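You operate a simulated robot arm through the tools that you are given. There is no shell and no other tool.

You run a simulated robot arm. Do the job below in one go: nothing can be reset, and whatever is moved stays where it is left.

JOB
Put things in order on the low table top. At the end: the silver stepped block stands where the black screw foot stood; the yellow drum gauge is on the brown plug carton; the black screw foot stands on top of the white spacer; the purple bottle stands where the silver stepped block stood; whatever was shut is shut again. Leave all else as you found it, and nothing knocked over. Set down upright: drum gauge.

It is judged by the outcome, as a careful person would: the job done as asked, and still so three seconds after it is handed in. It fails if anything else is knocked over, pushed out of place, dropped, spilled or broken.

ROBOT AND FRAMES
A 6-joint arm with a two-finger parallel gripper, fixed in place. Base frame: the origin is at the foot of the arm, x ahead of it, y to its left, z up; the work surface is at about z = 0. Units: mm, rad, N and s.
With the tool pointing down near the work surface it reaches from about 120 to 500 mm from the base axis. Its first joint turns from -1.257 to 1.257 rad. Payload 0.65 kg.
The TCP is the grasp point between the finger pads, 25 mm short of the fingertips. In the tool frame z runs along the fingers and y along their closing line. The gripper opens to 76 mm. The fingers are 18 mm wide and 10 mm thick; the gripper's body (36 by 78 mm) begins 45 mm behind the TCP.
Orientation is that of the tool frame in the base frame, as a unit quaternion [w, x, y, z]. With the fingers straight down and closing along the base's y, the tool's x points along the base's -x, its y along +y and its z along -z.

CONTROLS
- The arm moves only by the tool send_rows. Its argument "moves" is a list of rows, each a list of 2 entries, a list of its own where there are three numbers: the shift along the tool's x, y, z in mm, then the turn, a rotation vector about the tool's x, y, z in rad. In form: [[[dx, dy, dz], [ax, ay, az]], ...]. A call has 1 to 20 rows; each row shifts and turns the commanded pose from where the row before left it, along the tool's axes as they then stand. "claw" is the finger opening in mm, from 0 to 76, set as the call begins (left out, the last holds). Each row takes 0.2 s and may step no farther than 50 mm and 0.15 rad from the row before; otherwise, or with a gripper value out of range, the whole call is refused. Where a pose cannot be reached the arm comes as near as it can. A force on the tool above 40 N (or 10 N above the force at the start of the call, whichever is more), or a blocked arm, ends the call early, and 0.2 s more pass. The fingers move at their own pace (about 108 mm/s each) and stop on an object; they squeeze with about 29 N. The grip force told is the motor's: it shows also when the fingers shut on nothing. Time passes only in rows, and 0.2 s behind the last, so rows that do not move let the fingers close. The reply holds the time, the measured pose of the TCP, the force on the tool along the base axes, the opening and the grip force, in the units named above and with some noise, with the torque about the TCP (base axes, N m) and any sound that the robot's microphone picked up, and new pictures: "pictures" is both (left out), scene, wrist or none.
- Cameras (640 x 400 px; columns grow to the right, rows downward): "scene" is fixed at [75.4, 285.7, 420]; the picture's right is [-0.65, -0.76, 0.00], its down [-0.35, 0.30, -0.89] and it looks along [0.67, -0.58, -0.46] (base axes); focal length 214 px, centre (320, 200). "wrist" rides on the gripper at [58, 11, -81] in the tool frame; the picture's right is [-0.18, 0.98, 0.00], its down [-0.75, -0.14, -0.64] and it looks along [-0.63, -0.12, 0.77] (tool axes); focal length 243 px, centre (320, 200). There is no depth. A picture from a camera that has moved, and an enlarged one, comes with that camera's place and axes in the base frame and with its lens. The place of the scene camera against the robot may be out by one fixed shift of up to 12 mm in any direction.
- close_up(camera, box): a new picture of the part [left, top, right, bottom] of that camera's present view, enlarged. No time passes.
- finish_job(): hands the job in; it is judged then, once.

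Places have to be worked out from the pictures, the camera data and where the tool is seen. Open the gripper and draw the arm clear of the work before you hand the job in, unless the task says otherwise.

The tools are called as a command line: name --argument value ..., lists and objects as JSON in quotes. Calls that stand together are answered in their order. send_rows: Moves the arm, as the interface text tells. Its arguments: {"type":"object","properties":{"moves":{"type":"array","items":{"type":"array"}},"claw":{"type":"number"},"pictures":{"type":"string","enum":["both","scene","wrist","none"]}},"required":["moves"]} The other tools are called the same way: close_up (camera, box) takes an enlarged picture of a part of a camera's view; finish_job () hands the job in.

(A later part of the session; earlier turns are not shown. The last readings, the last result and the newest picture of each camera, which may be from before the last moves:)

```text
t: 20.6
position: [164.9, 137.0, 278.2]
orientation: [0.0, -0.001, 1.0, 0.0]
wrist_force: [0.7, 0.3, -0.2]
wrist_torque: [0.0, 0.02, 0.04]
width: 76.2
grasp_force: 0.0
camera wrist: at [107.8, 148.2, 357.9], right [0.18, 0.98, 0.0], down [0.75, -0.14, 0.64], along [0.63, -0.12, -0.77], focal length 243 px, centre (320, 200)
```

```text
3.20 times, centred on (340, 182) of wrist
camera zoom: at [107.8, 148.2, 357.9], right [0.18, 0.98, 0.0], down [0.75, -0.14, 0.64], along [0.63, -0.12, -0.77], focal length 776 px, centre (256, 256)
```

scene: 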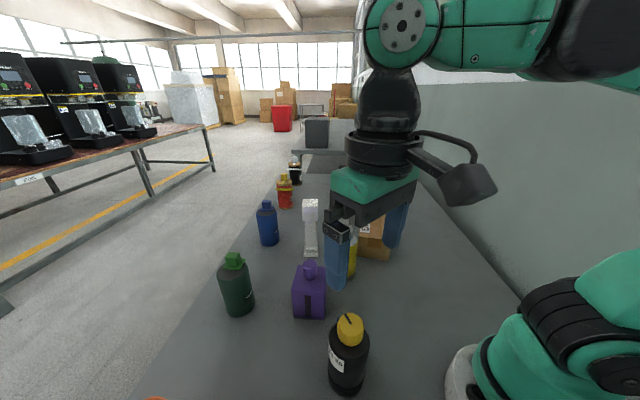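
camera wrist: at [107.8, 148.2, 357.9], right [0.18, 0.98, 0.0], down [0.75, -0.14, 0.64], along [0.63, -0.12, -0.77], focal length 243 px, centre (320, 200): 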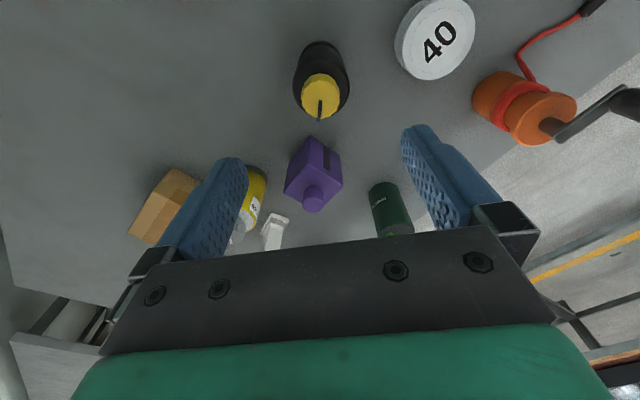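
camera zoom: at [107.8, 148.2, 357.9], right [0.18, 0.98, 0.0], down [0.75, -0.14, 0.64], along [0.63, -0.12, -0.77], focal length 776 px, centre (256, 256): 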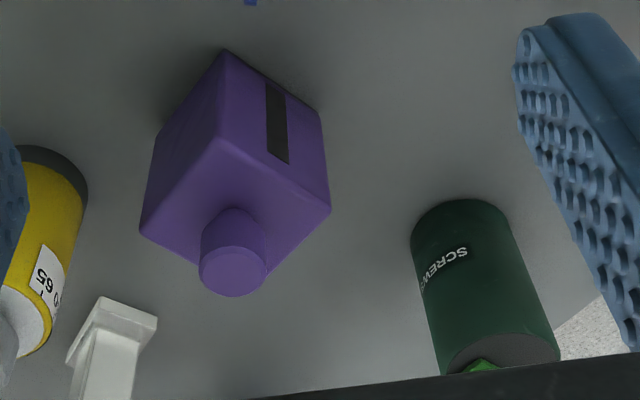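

From two views the black foot's axis is at about (178, 136.5), with a 58 mm body and its top at z≈100. I'll centre over it, come down to just above the knob, and check.

send_rows --moves '[[[-13, -0.5, 40], [0, 0, 0]], [[0, 0, 40], [0, 0, 0]], [[0, 0, 28], [0, 0, 0]], [[0, 0, 0], [0, 0, 0]]]' --claw 76

```text
t: 21.6
position: [179.1, 134.8, 170.3]
orientation: [0.0, 0.0, 1.0, 0.001]
wrist_force: [0.0, 0.0, 0.1]
wrist_torque: [0.0, -0.03, 0.03]
width: 76.1
grasp_force: 0.0
camera wrist: at [121.0, 147.9, 249.9], right [0.18, 0.98, 0.0], down [0.75, -0.14, 0.64], along [0.63, -0.12, -0.77], focal length 243 px, centre (320, 200)
```

scene: 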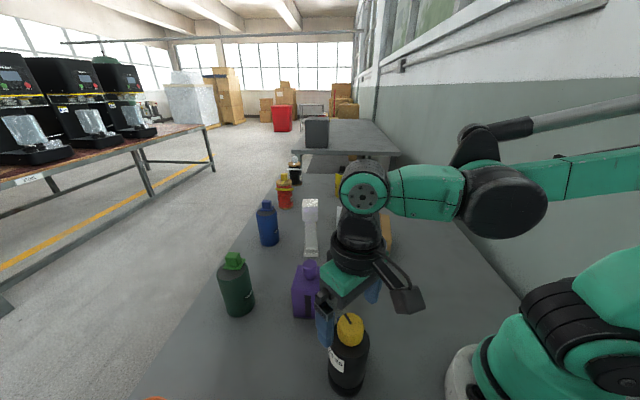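
wrist: 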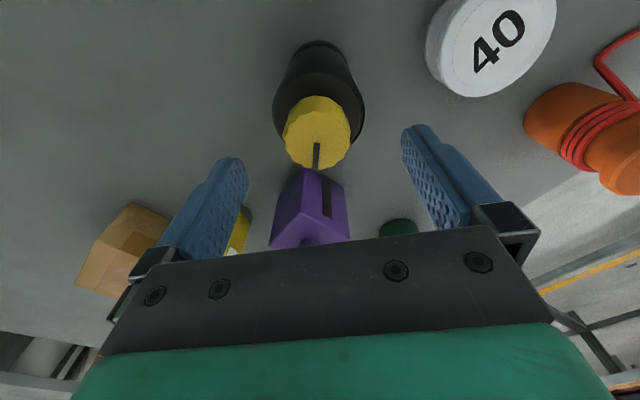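

The knob sits centred between the fingers, at about (177, 136). I'll go down to z≈97 so the pads hold the upper body with the palm clear of the knob, then check before closing.

send_rows --moves '[[[1, 0, 30], [0, 0, 0]], [[0, 0, 30], [0, 0, 0]], [[0, 0, 13], [0, 0, 0]], [[0, 0, 0], [0, 0, 0]]]'

```text
t: 22.6
position: [179.2, 136.0, 96.9]
orientation: [0.001, 0.0, 1.0, 0.001]
wrist_force: [0.2, 0.6, 0.5]
wrist_torque: [-0.01, -0.03, -0.04]
width: 76.1
grasp_force: 0.1
camera wrist: at [120.5, 148.1, 177.0], right [0.18, 0.98, 0.0], down [0.75, -0.14, 0.64], along [0.63, -0.12, -0.77], focal length 243 px, centre (320, 200)
```

scene: 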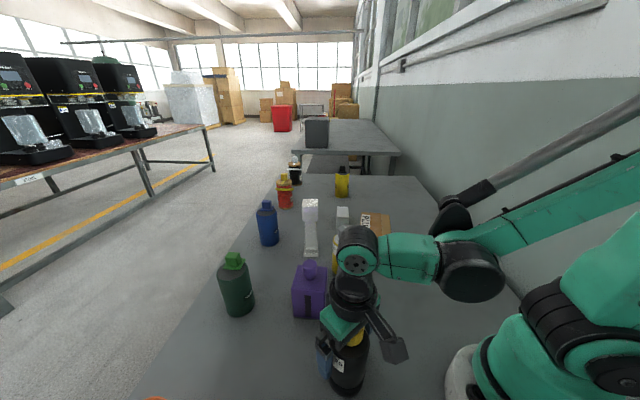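
wrist: 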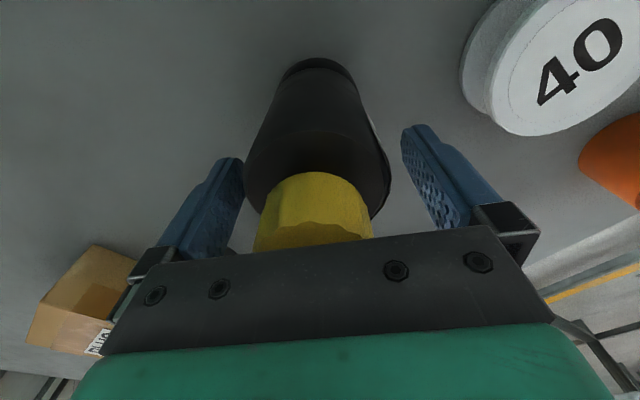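

The body sits between the pads with room on both sides, so I'll close the gripper.

send_rows --moves '[[[0, 0, 0], [0, 0, 0]], [[0, 0, 0], [0, 0, 0]], [[0, 0, 0], [0, 0, 0]]]' --claw 40

```text
t: 23.4
position: [177.2, 136.1, 97.0]
orientation: [0.0, 0.0, 1.0, 0.0]
wrist_force: [-0.2, 0.6, -0.1]
wrist_torque: [0.03, 0.01, 0.01]
width: 56.8
grasp_force: 28.7
camera wrist: at [120.5, 148.1, 177.2], right [0.18, 0.98, 0.0], down [0.75, -0.14, 0.64], along [0.63, -0.12, -0.77], focal length 243 px, centre (320, 200)
```

scene: 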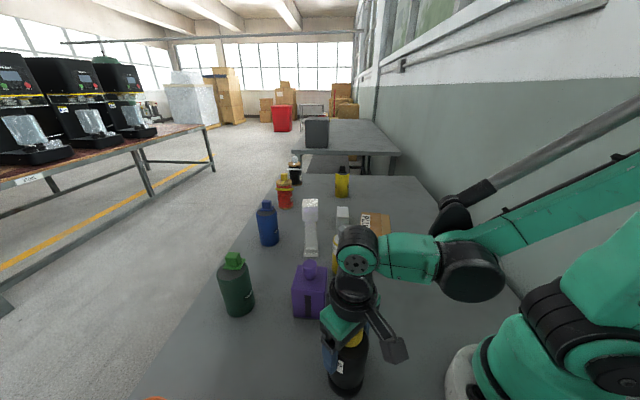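
wrist: 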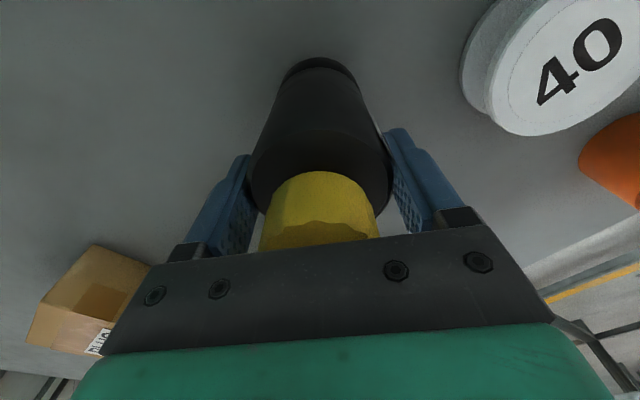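

I have a firm grip at 56.8 mm, and its old spot is recorded as (178.5, 136). Now I'll lift straight up.

send_rows --moves '[[[0, 0, -10], [0, 0, 0]], [[0, 0, -30], [0, 0, 0]], [[0, 0, -40], [0, 0, 0]], [[0, 0, -30], [0, 0, 0]], [[0, 0, 0], [0, 0, 0]]]'

```text
t: 24.6
position: [177.5, 136.7, 207.6]
orientation: [0.001, -0.001, 1.0, 0.001]
wrist_force: [0.8, 0.6, -2.3]
wrist_torque: [-0.04, 0.0, 0.02]
width: 57.0
grasp_force: 28.9
camera wrist: at [120.4, 148.1, 287.6], right [0.18, 0.98, 0.0], down [0.75, -0.14, 0.64], along [0.63, -0.12, -0.77], focal length 243 px, centre (320, 200)
```

scene: 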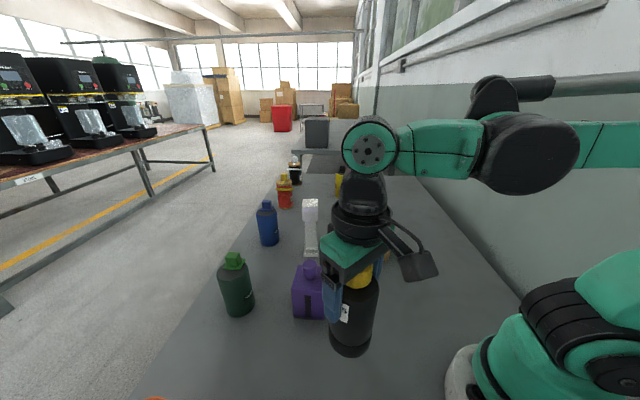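
wrist: 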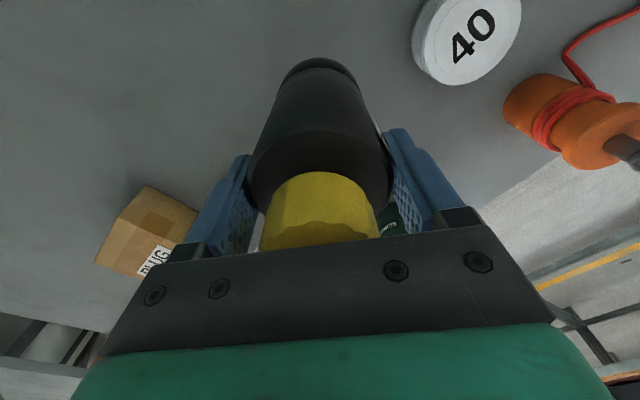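

The foot lifted cleanly and weighs about 0.25 kg. Two views agree that the spacer is centred at (166.7, 271) with its top at z≈39–40. I'll carry the foot there at height, then lower it to just above the spacer.

send_rows --moves '[[[3, 34, 0], [0, 0, 0]], [[3, 34, 0], [0, 0, 0]], [[3, 34, 0], [0, 0, 0]], [[2, 32, 0], [0, 0, 0]], [[0, 0, 30], [0, 0, 0]], [[0, 0, 20], [0, 0, 0]], [[0, 0, 0], [0, 0, 0]]]'

```text
t: 26.2
position: [166.8, 270.6, 156.6]
orientation: [0.0, 0.0, 1.0, 0.0]
wrist_force: [-0.7, 1.1, -1.4]
wrist_torque: [-0.01, -0.01, -0.02]
width: 56.9
grasp_force: 28.9
camera wrist: at [109.8, 282.7, 236.9], right [0.18, 0.98, 0.0], down [0.75, -0.14, 0.64], along [0.63, -0.12, -0.77], focal length 243 px, centre (320, 200)
```

scene: 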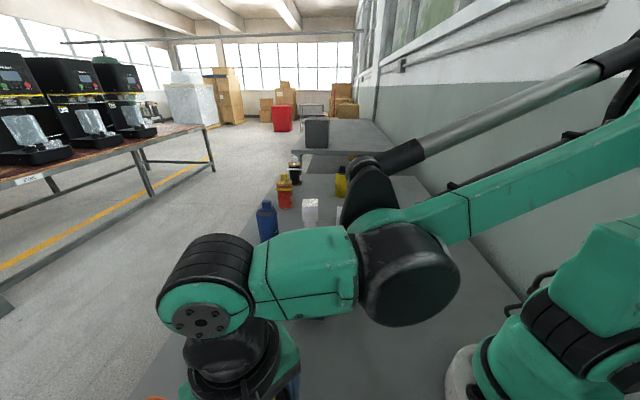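
wrist: 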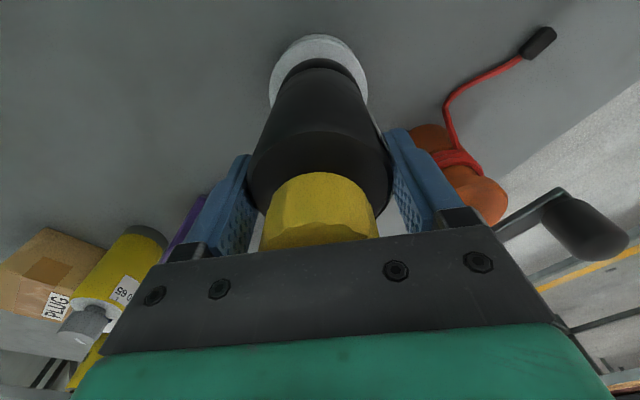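

The foot hangs about 20 mm above the spacer. I'll zoom in to check the centring before I lower it.

close_up --camera "wrist" --box '[250, 20, 400, 120]'

```text
4.00 times, centred on (325, 70) of wrist
camera zoom: at [109.8, 282.7, 236.9], right [0.18, 0.98, 0.0], down [0.75, -0.14, 0.64], along [0.63, -0.12, -0.77], focal length 970 px, centre (300, 720)
```

zoom: 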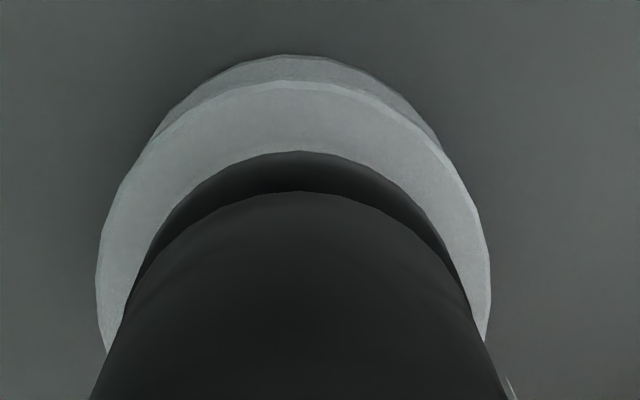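

The foot is within about 4 mm of centre on the spacer. I'll trim by +3 mm in x and −2.5 mm in y, then lower in small steps until it touches.

send_rows --moves '[[[-3, -2.5, 0], [0, 0, 0]], [[0, 0, 8], [0, 0, 0]], [[0, 0, 7], [0, 0, 0]], [[0, 0, 1.5], [0, 0, 0]], [[0, 0, 1], [0, 0, 0]], [[0, 0, 1], [0, 0, 0]], [[0, 0, 0], [0, 0, 0]]]'

close_up --camera "wrist" --box '[250, 20, 400, 120]'

```text
t: 27.8
position: [169.6, 266.6, 139.0]
orientation: [0.001, 0.001, 1.0, 0.0]
wrist_force: [1.1, 0.2, -1.5]
wrist_torque: [0.02, 0.0, 0.01]
width: 56.9
grasp_force: 29.3
camera wrist: at [112.9, 279.4, 218.3], right [0.18, 0.98, 0.0], down [0.75, -0.14, 0.64], along [0.63, -0.12, -0.77], focal length 243 px, centre (320, 200)
```

scene: 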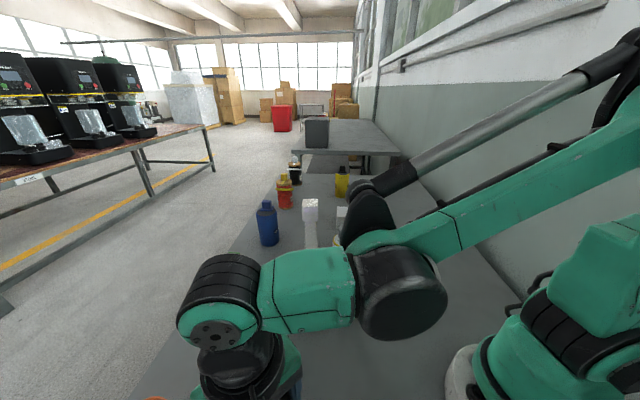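
wrist: 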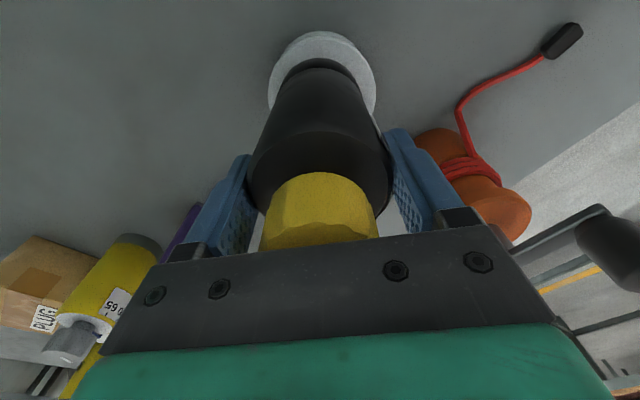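

```text
4.00 times, centred on (325, 70) of wrist
camera zoom: at [112.9, 279.4, 218.3], right [0.18, 0.98, 0.0], down [0.75, -0.14, 0.64], along [0.63, -0.12, -0.77], focal length 970 px, centre (300, 720)
```

zoom: 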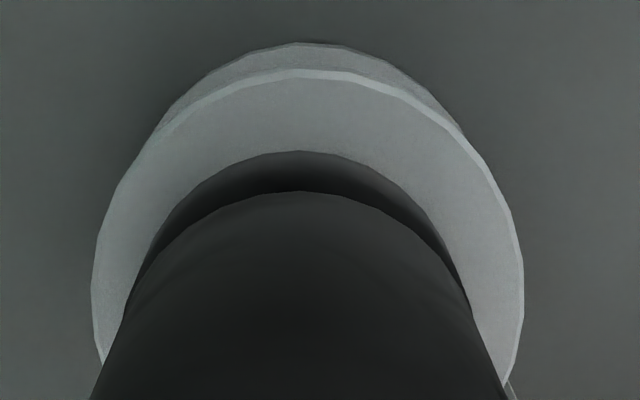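

The centring is now within about 1 mm, and there's no contact yet. I'll keep lowering in half-millimetre steps.

send_rows --moves '[[[0, 0, 0.5], [0, 0, 0]], [[0, 0, 0.5], [0, 0, 0]], [[0, 0, 0.5], [0, 0, 0]], [[0, 0, 0.5], [0, 0, 0]], [[0, 0, 0], [0, 0, 0]]]' --pictures "none"

```text
t: 29.0
position: [169.5, 268.7, 137.2]
orientation: [0.001, 0.0, 1.0, 0.0]
wrist_force: [1.3, -2.2, 23.1]
wrist_torque: [-0.06, -0.02, 0.03]
width: 56.7
grasp_force: 29.1
```

Contact made, with 23 N of press. I'll ease back slightly to relieve the force before I release.

send_rows --moves '[[[0, 0, -0.7], [0, 0, 0]], [[0, 0, 0], [0, 0, 0]]]' --pictures "none"

```text
t: 29.6
position: [170.0, 266.9, 137.2]
orientation: [0.001, 0.0, 1.0, 0.0]
wrist_force: [0.7, -0.2, -1.2]
wrist_torque: [0.01, -0.04, 0.0]
width: 56.8
grasp_force: 28.9
```

The force is now almost neutral. I'll lower 0.3 mm to seat it lightly and open the gripper.

send_rows --moves '[[[0, 0, 0.3], [0, 0, 0]], [[0, 0, 0], [0, 0, 0]]]' --pictures "none"

send_rows --moves '[[[0, 0, 0], [0, 0, 0]], [[0, 0, 0], [0, 0, 0]], [[0, 0, 0], [0, 0, 0]]]' --claw 74 --pictures "wrist"

```text
t: 30.2
position: [169.7, 266.5, 137.1]
orientation: [0.0, -0.001, 1.0, 0.0]
wrist_force: [-2.0, 0.4, 6.7]
wrist_torque: [0.05, 0.18, -0.01]
width: 56.6
grasp_force: 28.4
```

```text
t: 31.0
position: [169.5, 267.1, 136.5]
orientation: [0.0, -0.001, 1.0, 0.0]
wrist_force: [0.0, -0.4, 0.0]
wrist_torque: [-0.01, -0.02, 0.0]
width: 74.2
grasp_force: 0.1
camera wrist: at [112.9, 279.5, 216.7], right [0.18, 0.98, 0.0], down [0.75, -0.14, 0.64], along [0.63, -0.12, -0.77], focal length 243 px, centre (320, 200)
```

wrist: 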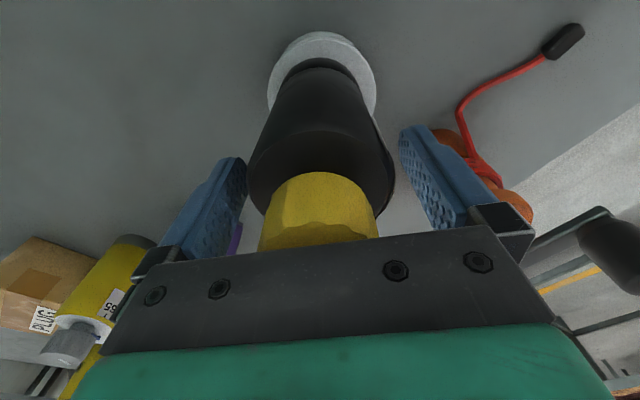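

The foot stands on the spacer. I'll rise straight up well clear of the knob, then travel high toward the silver stepped block for a close look.

send_rows --moves '[[[0, 0, -20], [0, 0, 0]], [[0, 0, -40], [0, 0, 0]], [[0, 0, -50], [0, 0, 0]], [[0, 0, -50], [0, 0, 0]], [[-25, -33, 0], [0, 0, 0]], [[-25, -33, 0], [0, 0, 0]], [[-25, -33, 0], [0, 0, 0]], [[-25, -33, 0], [0, 0, 0]], [[-25, -33, 0], [0, 0, 0]], [[-25, -33, 0], [0, 0, 0]], [[-25, -33, 0], [0, 0, 0]], [[-25, -33, 0], [0, 0, 0]], [[0, 0, 0], [0, 0, 0]]]'

```text
t: 33.8
position: [371.3, 4.6, 296.8]
orientation: [0.0, 0.0, 1.0, 0.0]
wrist_force: [-0.5, 0.4, 1.2]
wrist_torque: [0.06, 0.01, 0.0]
width: 73.8
grasp_force: 0.0
camera wrist: at [314.6, 16.4, 376.7], right [0.18, 0.98, 0.0], down [0.75, -0.14, 0.64], along [0.63, -0.12, -0.77], focal length 243 px, centre (320, 200)
```

scene: 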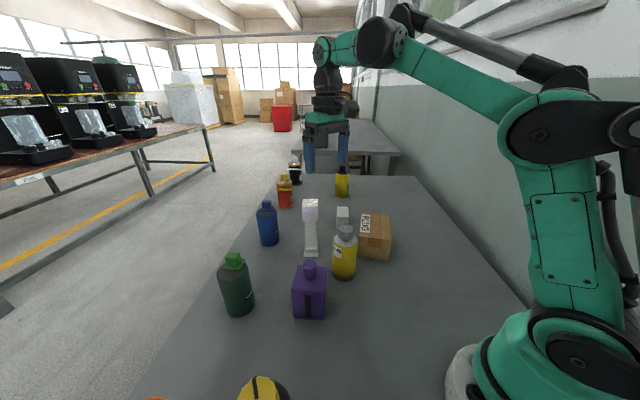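
wrist: 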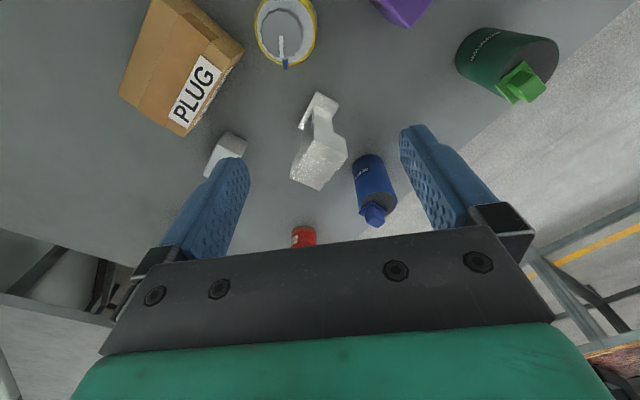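

close_up --camera "wrist" --box '[270, 80, 370, 200]'

close_up --camera "wrist" --box '[110, 0, 330, 180]'

close_up --camera "scene" --box '[285, 190, 365, 270]'

```text
3.33 times, centred on (320, 140) of wrist
camera zoom: at [314.6, 16.4, 376.7], right [0.18, 0.98, 0.0], down [0.75, -0.14, 0.64], along [0.63, -0.12, -0.77], focal length 809 px, centre (320, 400)
```

zoom: 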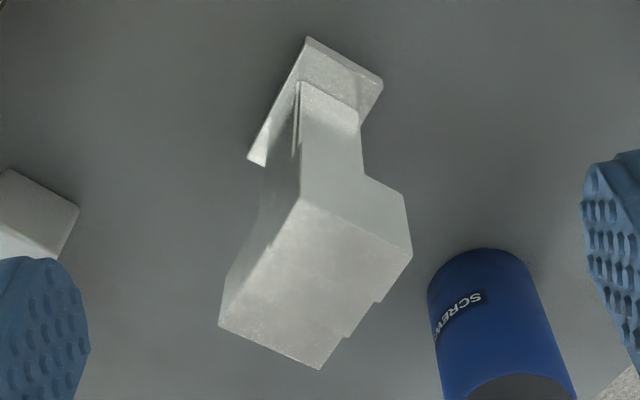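

```text
2.22 times, centred on (220, 90) of wrist
camera zoom: at [314.6, 16.4, 376.7], right [0.18, 0.98, 0.0], down [0.75, -0.14, 0.64], along [0.63, -0.12, -0.77], focal length 539 px, centre (542, 444)
```

zoom: 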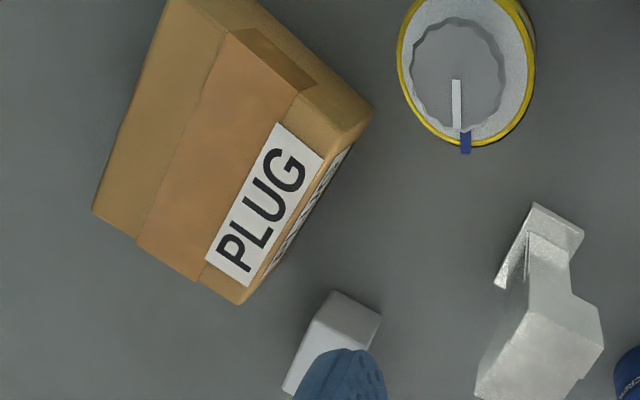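

```text
5.00 times, centred on (325, 230) of scene
camera zoom: at [75.4, 285.7, 420.0], right [-0.65, -0.76, 0.0], down [-0.35, 0.3, -0.89], along [0.67, -0.58, -0.46], focal length 1072 px, centre (295, 50)
```

zoom: 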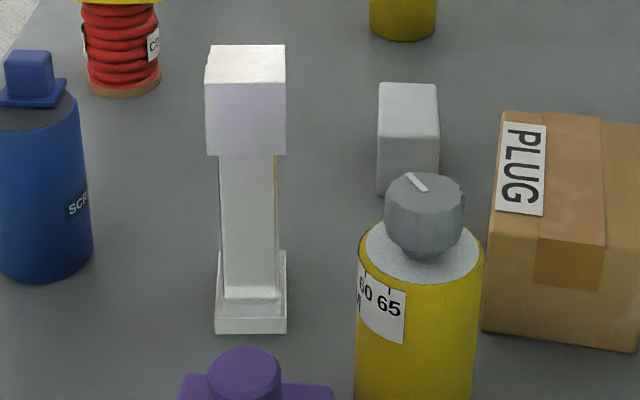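

The block's top is about 38 × 52 mm, centred at (448, −11) at z≈160. Its base plate is about 38 × 63 mm, centred near (453, −12), with the long axis at about −38° azimuth. I'll turn the wrist so the fingers close along the long axis, and look from right above.

send_rows --moves '[[[0, 0, 0], [0, 0, -0.15]], [[0, 0, 0], [0, 0, -0.15]], [[0, 0, 0], [0, 0, -0.15]], [[0, 0, 0], [0, 0, -0.15]], [[0, 0, 0], [0, 0, -0.15]], [[0, 0, 0], [0, 0, -0.15]], [[-17.8, -34.8, 0], [0, 0, 0]], [[-17.8, -34.8, 0], [0, 0, 0]], [[0, 0, 40], [0, 0, 0]], [[0, 0, 20], [0, 0, 0]], [[0, 0, 0], [0, 0, 0]]]'

close_up --camera "wrist" --box '[220, 0, 420, 200]'

```text
t: 36.2
position: [409.5, -6.3, 231.0]
orientation: [0.0, -0.435, 0.9, 0.0]
wrist_force: [0.5, -0.1, -0.7]
wrist_torque: [0.03, 0.0, -0.03]
width: 74.1
grasp_force: 0.0
out of reach, approached as far as the arm can: row 7, 8
camera wrist: at [365.5, -44.4, 309.8], right [-0.66, 0.75, 0.0], down [0.58, 0.5, 0.64], along [0.49, 0.42, -0.77], focal length 243 px, centre (320, 200)
```

scene: 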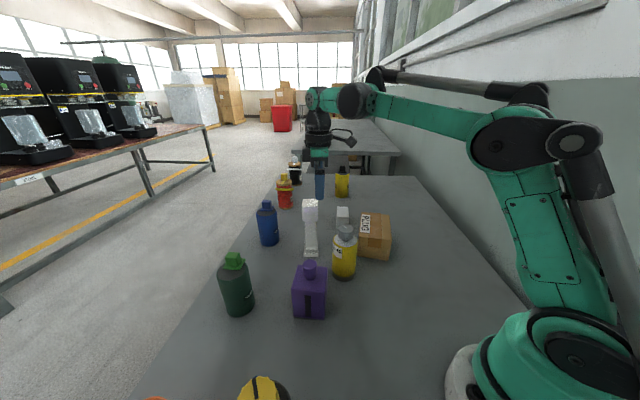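
wrist: 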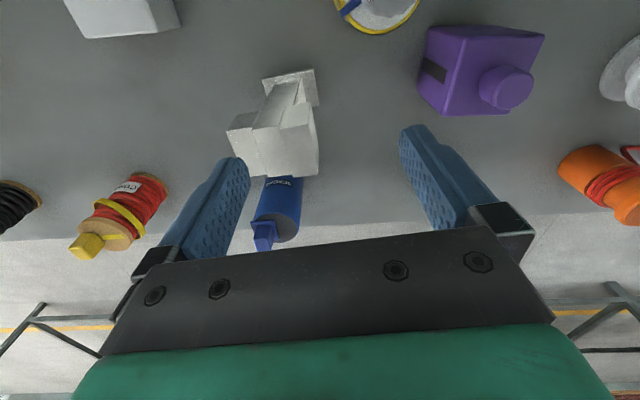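

```text
2.00 times, centred on (320, 100) of wrist
camera zoom: at [365.5, -44.4, 309.8], right [-0.66, 0.75, 0.0], down [0.58, 0.5, 0.64], along [0.49, 0.42, -0.77], focal length 485 px, centre (320, 400)
```

zoom: 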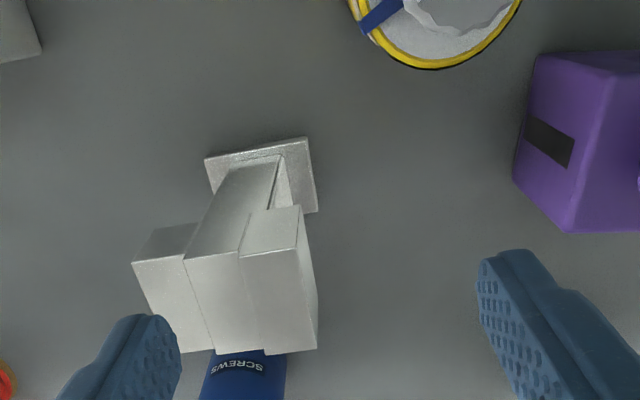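

The outward move at z≈297 hit the reach limit, so the far position has to be approached lower. The block's top and base share a footprint of about 61 × 39 mm, centred at (453, −12.7), with three small height steps on top. I'll turn the fingers to close across the 39 mm width and come in at z≈203.

send_rows --moves '[[[0, 0, 0], [0, 0, 0.15]], [[0, 0, 0], [0, 0, 0.15]], [[0, 0, 0], [0, 0, 0.15]], [[0, 0, 0], [0, 0, 0.15]], [[0, 0, 0], [0, 0, 0.15]], [[0, 0, 0], [0, 0, 0.15]], [[0, 0, 0], [0, 0, 0.15]], [[0, 0, 0], [0, 0, 0.15]], [[0, 0, 0], [0, 0, 0.15]], [[0, 0, 0], [0, 0, 0.15]], [[0, 0, 0], [0, 0, 0.075]], [[0, 0, 25], [0, 0, 0]], [[-19, 11, 0], [0, 0, 0]], [[0, 0, 0], [0, 0, 0]]]' --claw 76

close_up --camera "wrist" --box '[220, 0, 420, 200]'

```text
t: 39.2
position: [431.4, -9.0, 204.3]
orientation: [0.0, 0.331, 0.944, 0.0]
wrist_force: [0.6, 0.8, -0.3]
wrist_torque: [0.0, -0.01, -0.04]
width: 76.0
grasp_force: 0.1
camera wrist: at [393.2, 37.1, 284.8], right [0.76, 0.65, 0.0], down [0.5, -0.58, 0.64], along [0.42, -0.49, -0.77], focal length 243 px, centre (320, 200)
```

scene: 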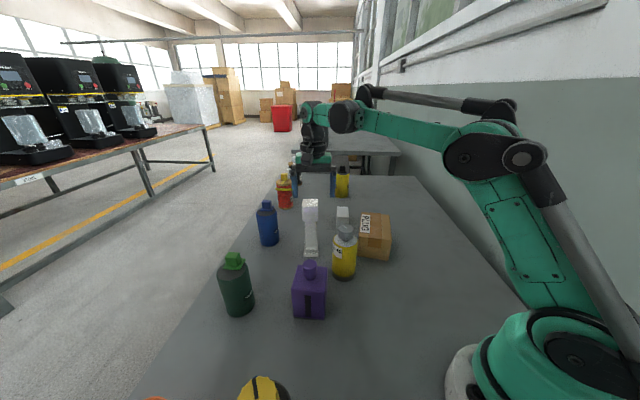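
wrist: 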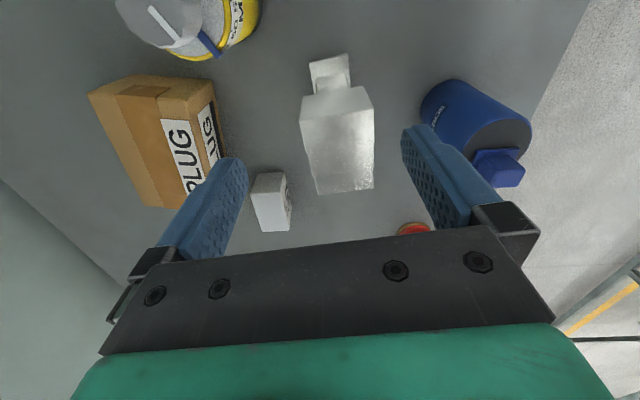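

```text
2.00 times, centred on (320, 100) of wrist
camera zoom: at [393.2, 37.1, 284.8], right [0.76, 0.65, 0.0], down [0.5, -0.58, 0.64], along [0.42, -0.49, -0.77], focal length 485 px, centre (320, 400)
```

zoom: 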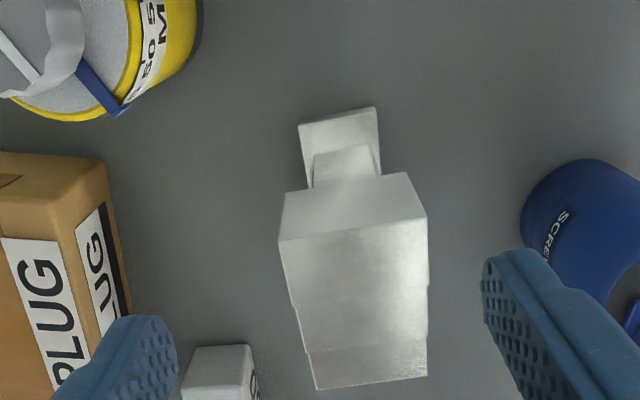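

The view lines up with the block: centre (453.3, −12.1), and my fingers are about 1.5° off its axis. I'll trim the yaw, slide over the centre, and check again before descending.

send_rows --moves '[[[-9.5, 5.7, 0], [0, 0, 0.02]], [[-9.5, 5.7, 0], [0, 0, 0]], [[0, 0, 0], [0, 0, 0]]]' --pictures "wrist"

close_up --camera "wrist" --box '[220, 0, 420, 200]'

```text
t: 40.0
position: [453.1, -13.0, 205.9]
orientation: [0.0, 0.342, 0.94, 0.0]
wrist_force: [0.8, -0.9, 0.6]
wrist_torque: [-0.01, 0.0, 0.02]
width: 76.0
grasp_force: 0.0
camera wrist: at [415.8, 34.4, 284.9], right [0.77, 0.64, 0.0], down [0.49, -0.59, 0.64], along [0.41, -0.5, -0.77], focal length 243 px, centre (320, 200)
```

wrist: 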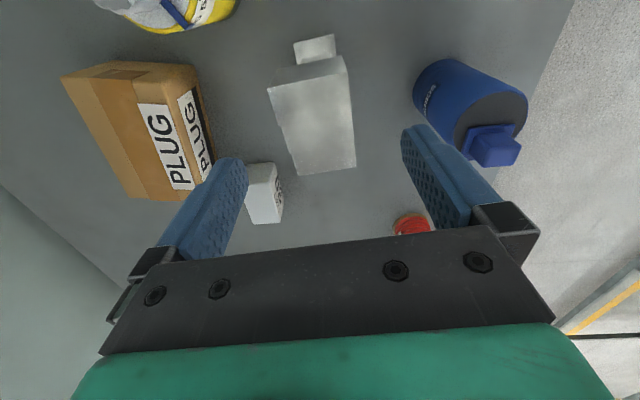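

```text
2.00 times, centred on (320, 100) of wrist
camera zoom: at [415.8, 34.4, 284.9], right [0.77, 0.64, 0.0], down [0.49, -0.59, 0.64], along [0.41, -0.5, -0.77], focal length 485 px, centre (320, 400)
```

zoom: 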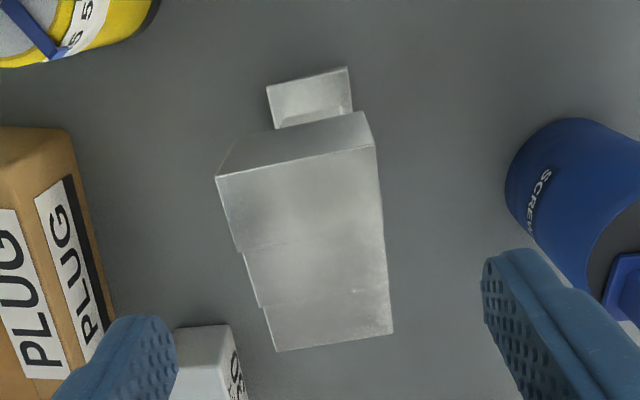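

The fingers are aligned and centred within 1 mm. I'll descend to grasp the top block at z≈138.

send_rows --moves '[[[0, 0, 25], [0, 0, 0]], [[0, 0, 25], [0, 0, 0]], [[0, 0, 17], [0, 0, 0]], [[0, 0, 0], [0, 0, 0]]]' --pictures "wrist"

```text
t: 41.0
position: [453.0, -12.7, 138.3]
orientation: [0.0, 0.341, 0.94, 0.0]
wrist_force: [0.2, -0.5, 0.1]
wrist_torque: [0.01, -0.01, -0.01]
width: 76.2
grasp_force: 0.0
camera wrist: at [415.9, 34.1, 217.4], right [0.77, 0.64, 0.0], down [0.49, -0.59, 0.64], along [0.41, -0.5, -0.77], focal length 243 px, centre (320, 200)
```

wrist: 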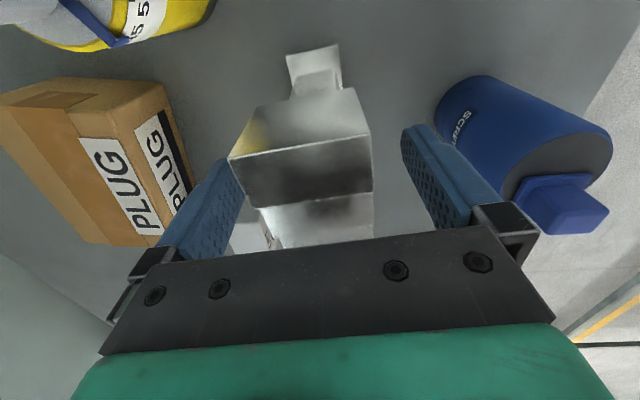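

The block is between the pads, with even clearance on both sides. I'll close on it.

send_rows --moves '[[[0, 0, 0], [0, 0, 0]], [[0, 0, 0], [0, 0, 0]], [[0, 0, 0], [0, 0, 0]], [[0, 0, 0], [0, 0, 0]]]' --claw 20 --pictures "wrist"

```text
t: 42.0
position: [452.2, -13.0, 138.0]
orientation: [0.0, 0.341, 0.94, 0.0]
wrist_force: [1.2, 0.0, -0.2]
wrist_torque: [0.0, -0.01, -0.01]
width: 39.9
grasp_force: 29.2
camera wrist: at [415.9, 34.2, 217.6], right [0.77, 0.64, 0.0], down [0.49, -0.59, 0.64], along [0.41, -0.5, -0.77], focal length 243 px, centre (320, 200)
```

wrist: 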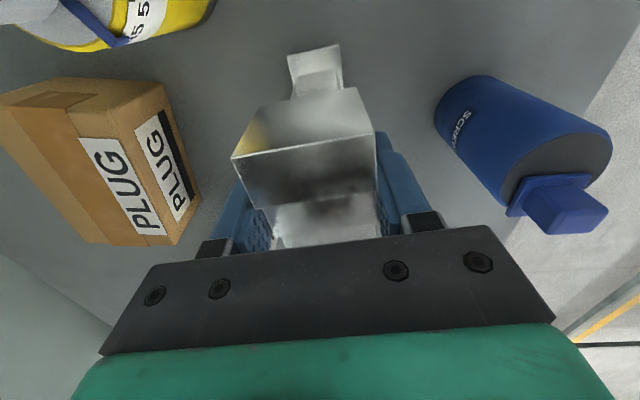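

It is gripped at 39.9 mm, matching the block's width. I'll lift gently and check the weight.

send_rows --moves '[[[0, 0, -8], [0, 0, 0]], [[0, 0, -12], [0, 0, 0]], [[0, 0, -20], [0, 0, 0]], [[0, 0, 0], [0, 0, 0]]]'

```text
t: 43.0
position: [452.1, -13.7, 179.3]
orientation: [-0.001, 0.341, 0.94, 0.001]
wrist_force: [0.7, -0.3, -3.1]
wrist_torque: [-0.02, 0.01, 0.04]
width: 40.1
grasp_force: 29.7
camera wrist: at [415.8, 34.3, 258.2], right [0.77, 0.64, 0.0], down [0.49, -0.59, 0.64], along [0.41, -0.5, -0.77], focal length 243 px, centre (320, 200)
```

scene: 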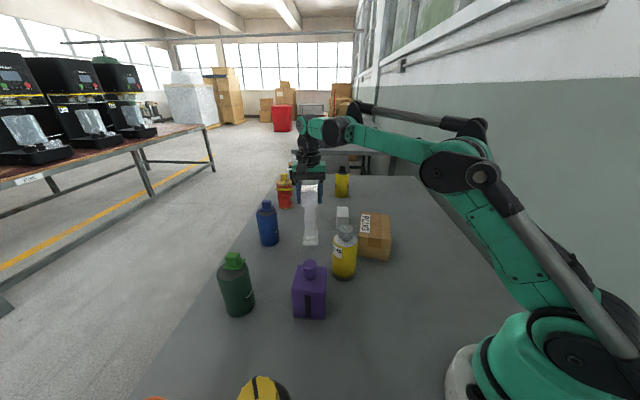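
wrist: 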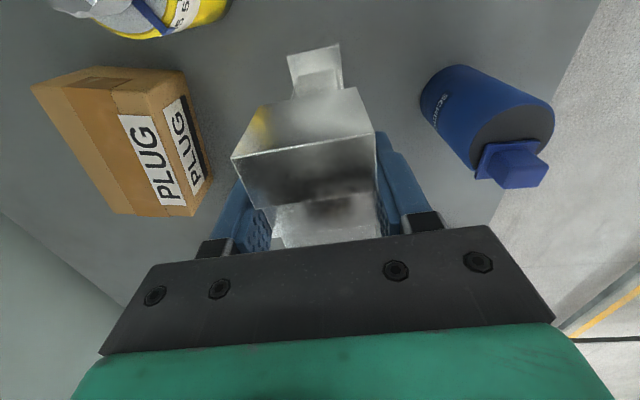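

It is held securely at about 0.3 kg. I'll bring it inward while rising so its bottom clears the yellow gauge (132 mm) and the bottle (about 105 mm), then carry it over to the foot's old spot.

send_rows --moves '[[[12, -2.4, -23], [0, 0, 0]], [[12, -2.4, -23], [0, 0, 0]], [[12, -2.4, -23], [0, 0, 0]], [[11, -2.2, -22], [0, 0, 0]], [[27, -7, -23], [0, 0, 0]], [[0, 0, 0], [0, 0, 0]]]'

```text
t: 44.4
position: [385.0, 22.1, 293.7]
orientation: [0.001, 0.34, 0.94, 0.0]
wrist_force: [-0.2, -0.3, -3.4]
wrist_torque: [0.0, 0.01, 0.02]
width: 39.8
grasp_force: 29.1
camera wrist: at [348.5, 69.6, 372.9], right [0.77, 0.64, 0.0], down [0.49, -0.59, 0.64], along [0.41, -0.5, -0.77], focal length 243 px, centre (320, 200)
```

scene: 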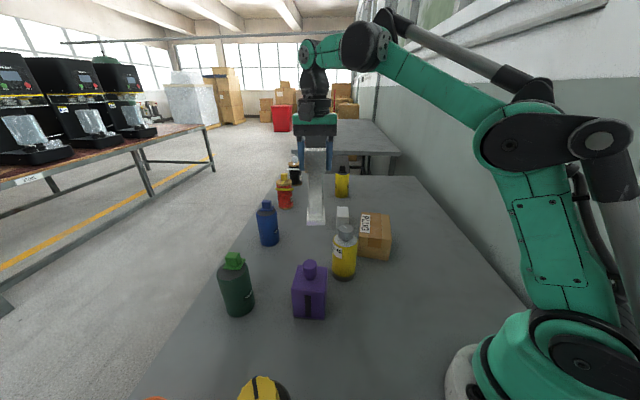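
wrist: 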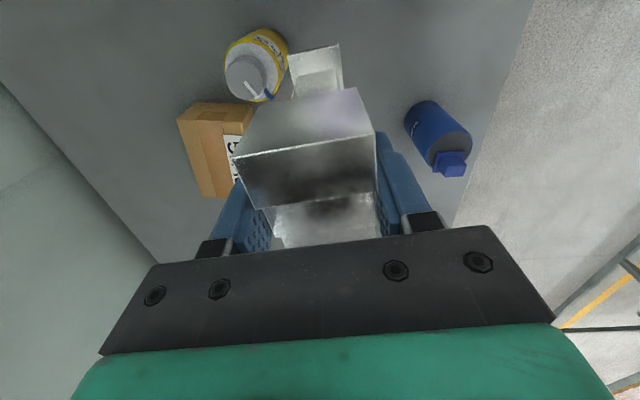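

It is clear and stable at z≈294. I'll traverse to above (178.5, 136) and start lowering.

send_rows --moves '[[[28.9, -5.7, 0], [0, 0, 0]], [[28.9, -5.7, 0], [0, 0, 0]], [[28.9, -5.7, 0], [0, 0, 0]], [[28.9, -5.7, 0], [0, 0, 0]], [[28.9, -5.7, 0], [0, 0, 0]], [[28.9, -5.7, 0], [0, 0, 0]], [[28.9, -5.7, 0], [0, 0, 0]], [[28.9, -5.7, 0], [0, 0, 0]], [[0, 0, 30], [0, 0, 0]], [[0, 0, 30], [0, 0, 0]], [[0, 0, 30], [0, 0, 0]], [[0, 0, 30], [0, 0, 0]], [[0, 0, 0], [0, 0, 0]]]'

```text
t: 47.2
position: [179.4, 136.3, 171.8]
orientation: [0.0, 0.34, 0.94, 0.0]
wrist_force: [0.5, 0.1, -3.8]
wrist_torque: [0.0, 0.01, 0.01]
width: 39.9
grasp_force: 29.3
camera wrist: at [142.0, 182.9, 251.6], right [0.77, 0.64, 0.0], down [0.49, -0.59, 0.64], along [0.41, -0.5, -0.77], focal length 243 px, centre (320, 200)
```

scene: 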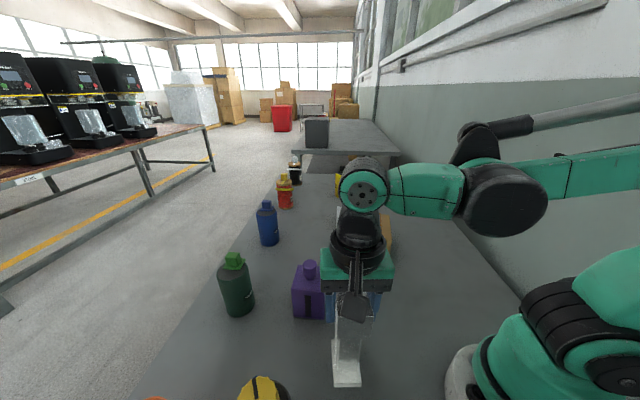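
wrist: 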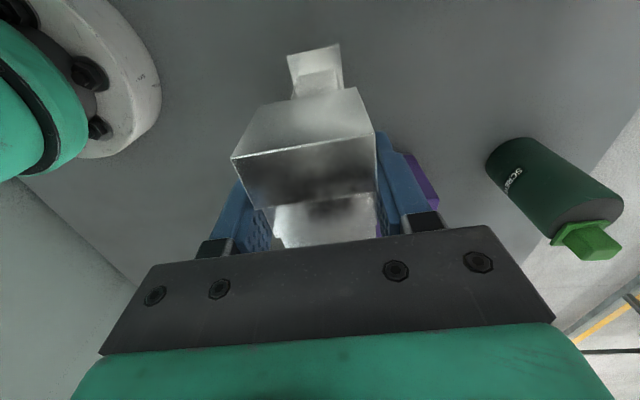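

It is over the spot with its base about 34 mm up. I'll lower most of the way, then feel for the table.

send_rows --moves '[[[0, 0, 15], [0, 0, 0]], [[0, 0, 13], [0, 0, 0]], [[0, 0, 3], [0, 0, 0]], [[0, 0, 1], [0, 0, 0]], [[0, 0, 0], [0, 0, 0]]]' --pictures "none"

```text
t: 48.4
position: [178.7, 135.1, 140.7]
orientation: [-0.001, 0.341, 0.94, 0.0]
wrist_force: [0.0, -1.1, -2.1]
wrist_torque: [-0.02, 0.0, 0.01]
width: 39.8
grasp_force: 28.8
```

The table isn't touched yet at z≈141. I'll continue in small steps.

send_rows --moves '[[[0, 0, 0.7], [0, 0, 0]], [[0, 0, 0.7], [0, 0, 0]], [[0, 0, 0], [0, 0, 0]]]' --pictures "none"

```text
t: 49.2
position: [177.9, 135.6, 139.0]
orientation: [0.0, 0.341, 0.94, 0.0]
wrist_force: [-0.1, -0.3, -2.5]
wrist_torque: [-0.01, -0.03, -0.04]
width: 39.9
grasp_force: 29.4
```

send_rows --moves '[[[0, 0, 0.5], [0, 0, 0]], [[0, 0, 0.4], [0, 0, 0]], [[0, 0, 0], [0, 0, 0]]]' --pictures "none"

```text
t: 50.0
position: [178.2, 136.4, 137.8]
orientation: [0.0, 0.341, 0.94, 0.0]
wrist_force: [0.1, -0.4, -3.2]
wrist_torque: [0.01, -0.01, 0.0]
width: 40.0
grasp_force: 29.2
```

The force still reads only the block's weight, so it isn't down yet. I'll lower a little more.

send_rows --moves '[[[0, 0, 0.4], [0, 0, 0]], [[0, 0, 0.4], [0, 0, 0]], [[0, 0, 0], [0, 0, 0]]]' --pictures "none"

```text
t: 50.8
position: [178.0, 135.8, 137.1]
orientation: [0.0, 0.34, 0.94, 0.0]
wrist_force: [-4.1, 0.1, 21.3]
wrist_torque: [-0.06, 0.1, -0.01]
width: 40.4
grasp_force: 29.2
```

Contact at 21 N. I'll relieve the press slightly, then open the gripper.

send_rows --moves '[[[0, 0, -0.4], [0, 0, 0]], [[0, 0, 0], [0, 0, 0]]]' --pictures "none"

send_rows --moves '[[[0, 0, 0], [0, 0, 0]], [[0, 0, 0], [0, 0, 0]], [[0, 0, 0], [0, 0, 0]]]' --claw 74

```text
t: 51.4
position: [179.0, 134.9, 137.9]
orientation: [-0.001, 0.34, 0.94, 0.0]
wrist_force: [-2.1, 0.0, 10.1]
wrist_torque: [0.01, 0.12, 0.04]
width: 40.3
grasp_force: 28.7
```

```text
t: 52.2
position: [179.1, 135.8, 137.9]
orientation: [0.0, 0.34, 0.94, 0.0]
wrist_force: [0.0, -0.6, 0.5]
wrist_torque: [0.01, -0.01, 0.0]
width: 74.1
grasp_force: 0.0
camera wrist: at [141.5, 182.3, 217.1], right [0.77, 0.64, 0.0], down [0.49, -0.59, 0.64], along [0.41, -0.5, -0.77], focal length 243 px, centre (320, 200)
```

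scene: 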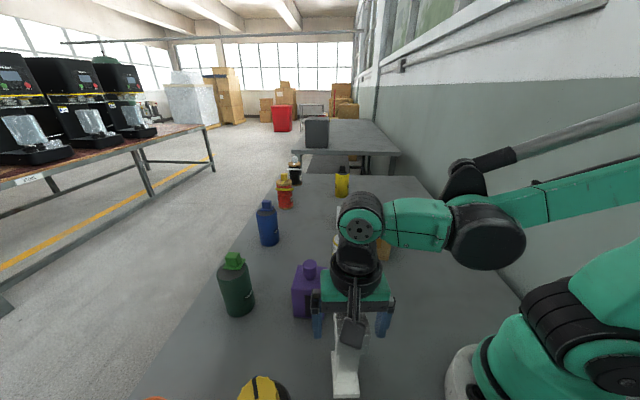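
wrist: 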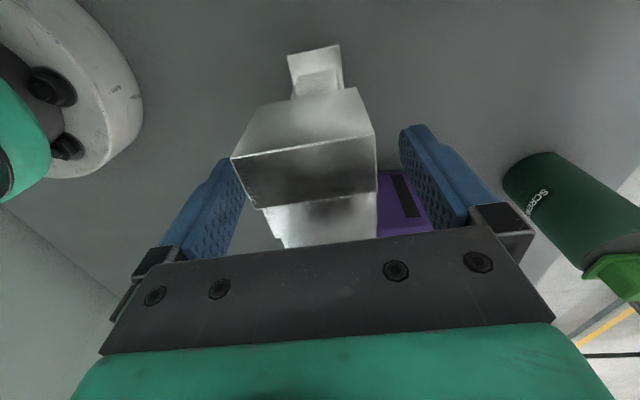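

The silver block stands by itself on the foot's old spot. I'll rise straight up and go over to the purple bottle.

send_rows --moves '[[[0, 0, -20], [0, 0, 0]], [[0, 0, -40], [0, 0, 0]], [[0, 0, -50], [0, 0, 0]], [[0, 0, -15], [0, 0, 0]], [[-33, 14, 0], [0, 0, 0]], [[-33, 14, 0], [0, 0, 0]], [[-33, 14, 0], [0, 0, 0]], [[0, 0, 0], [0, 0, 0]]]'

close_up --camera "wrist" --box '[220, 0, 420, 200]'

close_up --camera "scene" --box '[250, 240, 410, 400]'

```text
t: 54.0
position: [281.4, 102.8, 263.2]
orientation: [0.0, 0.341, 0.94, 0.0]
wrist_force: [0.3, 0.0, 0.0]
wrist_torque: [-0.01, 0.02, 0.0]
width: 74.1
grasp_force: 0.0
camera wrist: at [244.9, 150.3, 342.2], right [0.77, 0.64, 0.0], down [0.49, -0.59, 0.64], along [0.41, -0.5, -0.77], focal length 243 px, centre (320, 200)
```

scene: 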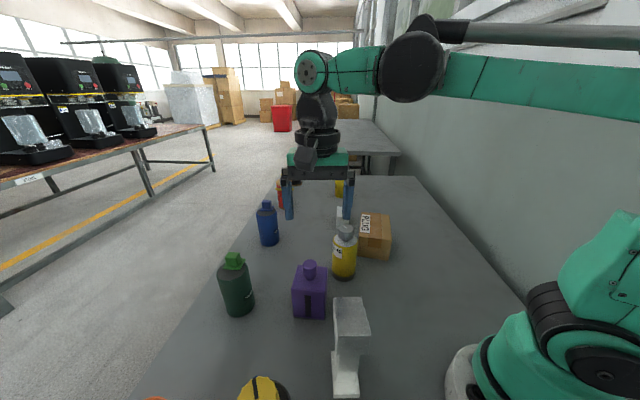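
wrist: 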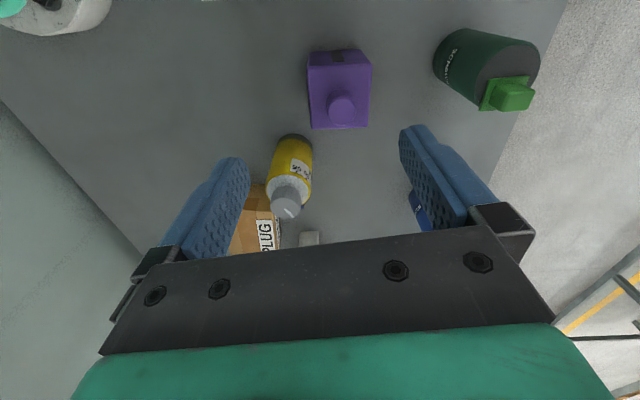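

```text
2.00 times, centred on (320, 100) of wrist
camera zoom: at [244.9, 150.3, 342.2], right [0.77, 0.64, 0.0], down [0.49, -0.59, 0.64], along [0.41, -0.5, -0.77], focal length 485 px, centre (320, 400)
```

zoom: 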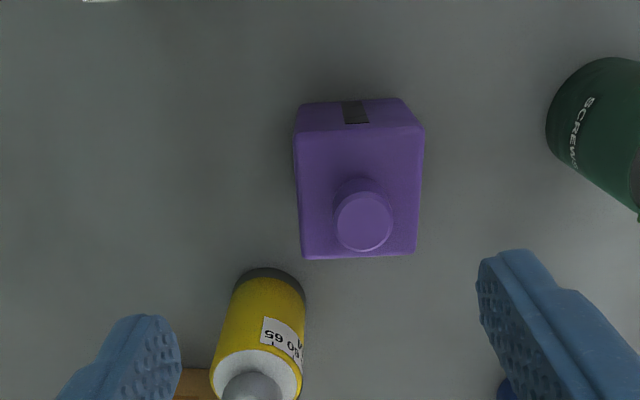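

```text
2.50 times, centred on (330, 320) of scene
camera zoom: at [75.4, 285.7, 420.0], right [-0.65, -0.76, 0.0], down [-0.35, 0.3, -0.89], along [0.67, -0.58, -0.46], focal length 536 px, centre (295, -100)
```

zoom: 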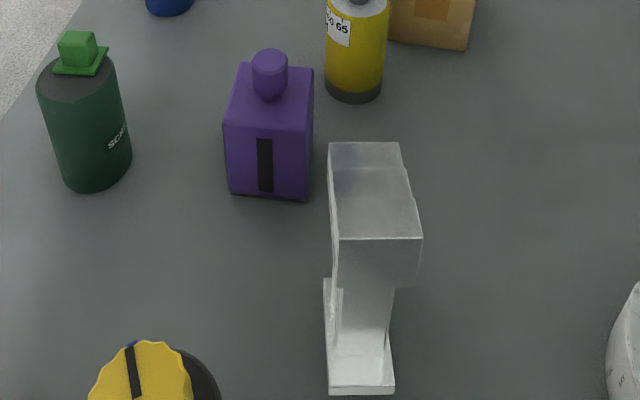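

The bottle body measures about 62 × 65 mm, centred near (313, 100), with its sides at 42.7°/−47.3° azimuth. The body is 80 mm tall and the cap top is about 105 mm. I'll align the fingers to close across the 62 mm side, move above it, and re-measure.

send_rows --moves '[[[0, 0, 0], [0, 0, 0.127]], [[-23, 21.5, 0], [0, 0, 0]], [[0, 0, 40], [0, 0, 0]], [[0, 0, 33], [0, 0, 0]], [[0, 0, 0], [0, 0, 0]]]' --claw 76 --pictures "wrist"

close_up --camera "wrist" --box '[220, 0, 420, 200]'

```text
t: 55.2
position: [313.1, 101.8, 188.8]
orientation: [0.0, 0.4, 0.917, 0.001]
wrist_force: [0.9, 0.5, 0.2]
wrist_torque: [0.0, 0.0, -0.03]
width: 76.2
grasp_force: 0.1
camera wrist: at [281.7, 153.3, 268.6], right [0.84, 0.54, 0.0], down [0.41, -0.65, 0.64], along [0.34, -0.54, -0.77], focal length 243 px, centre (320, 200)
```

wrist: 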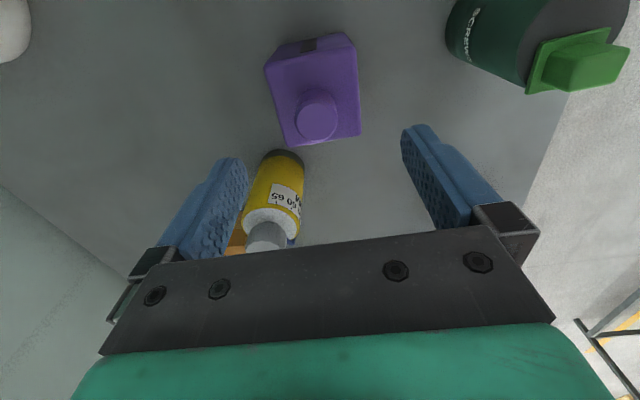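

```text
2.00 times, centred on (320, 100) of wrist
camera zoom: at [281.7, 153.3, 268.6], right [0.84, 0.54, 0.0], down [0.41, -0.65, 0.64], along [0.34, -0.54, -0.77], focal length 485 px, centre (320, 400)
```

zoom: 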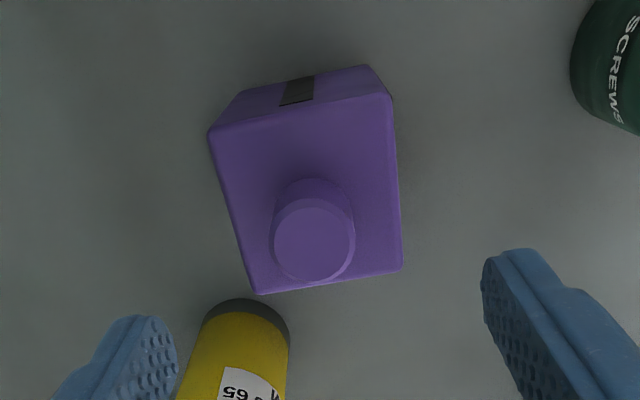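

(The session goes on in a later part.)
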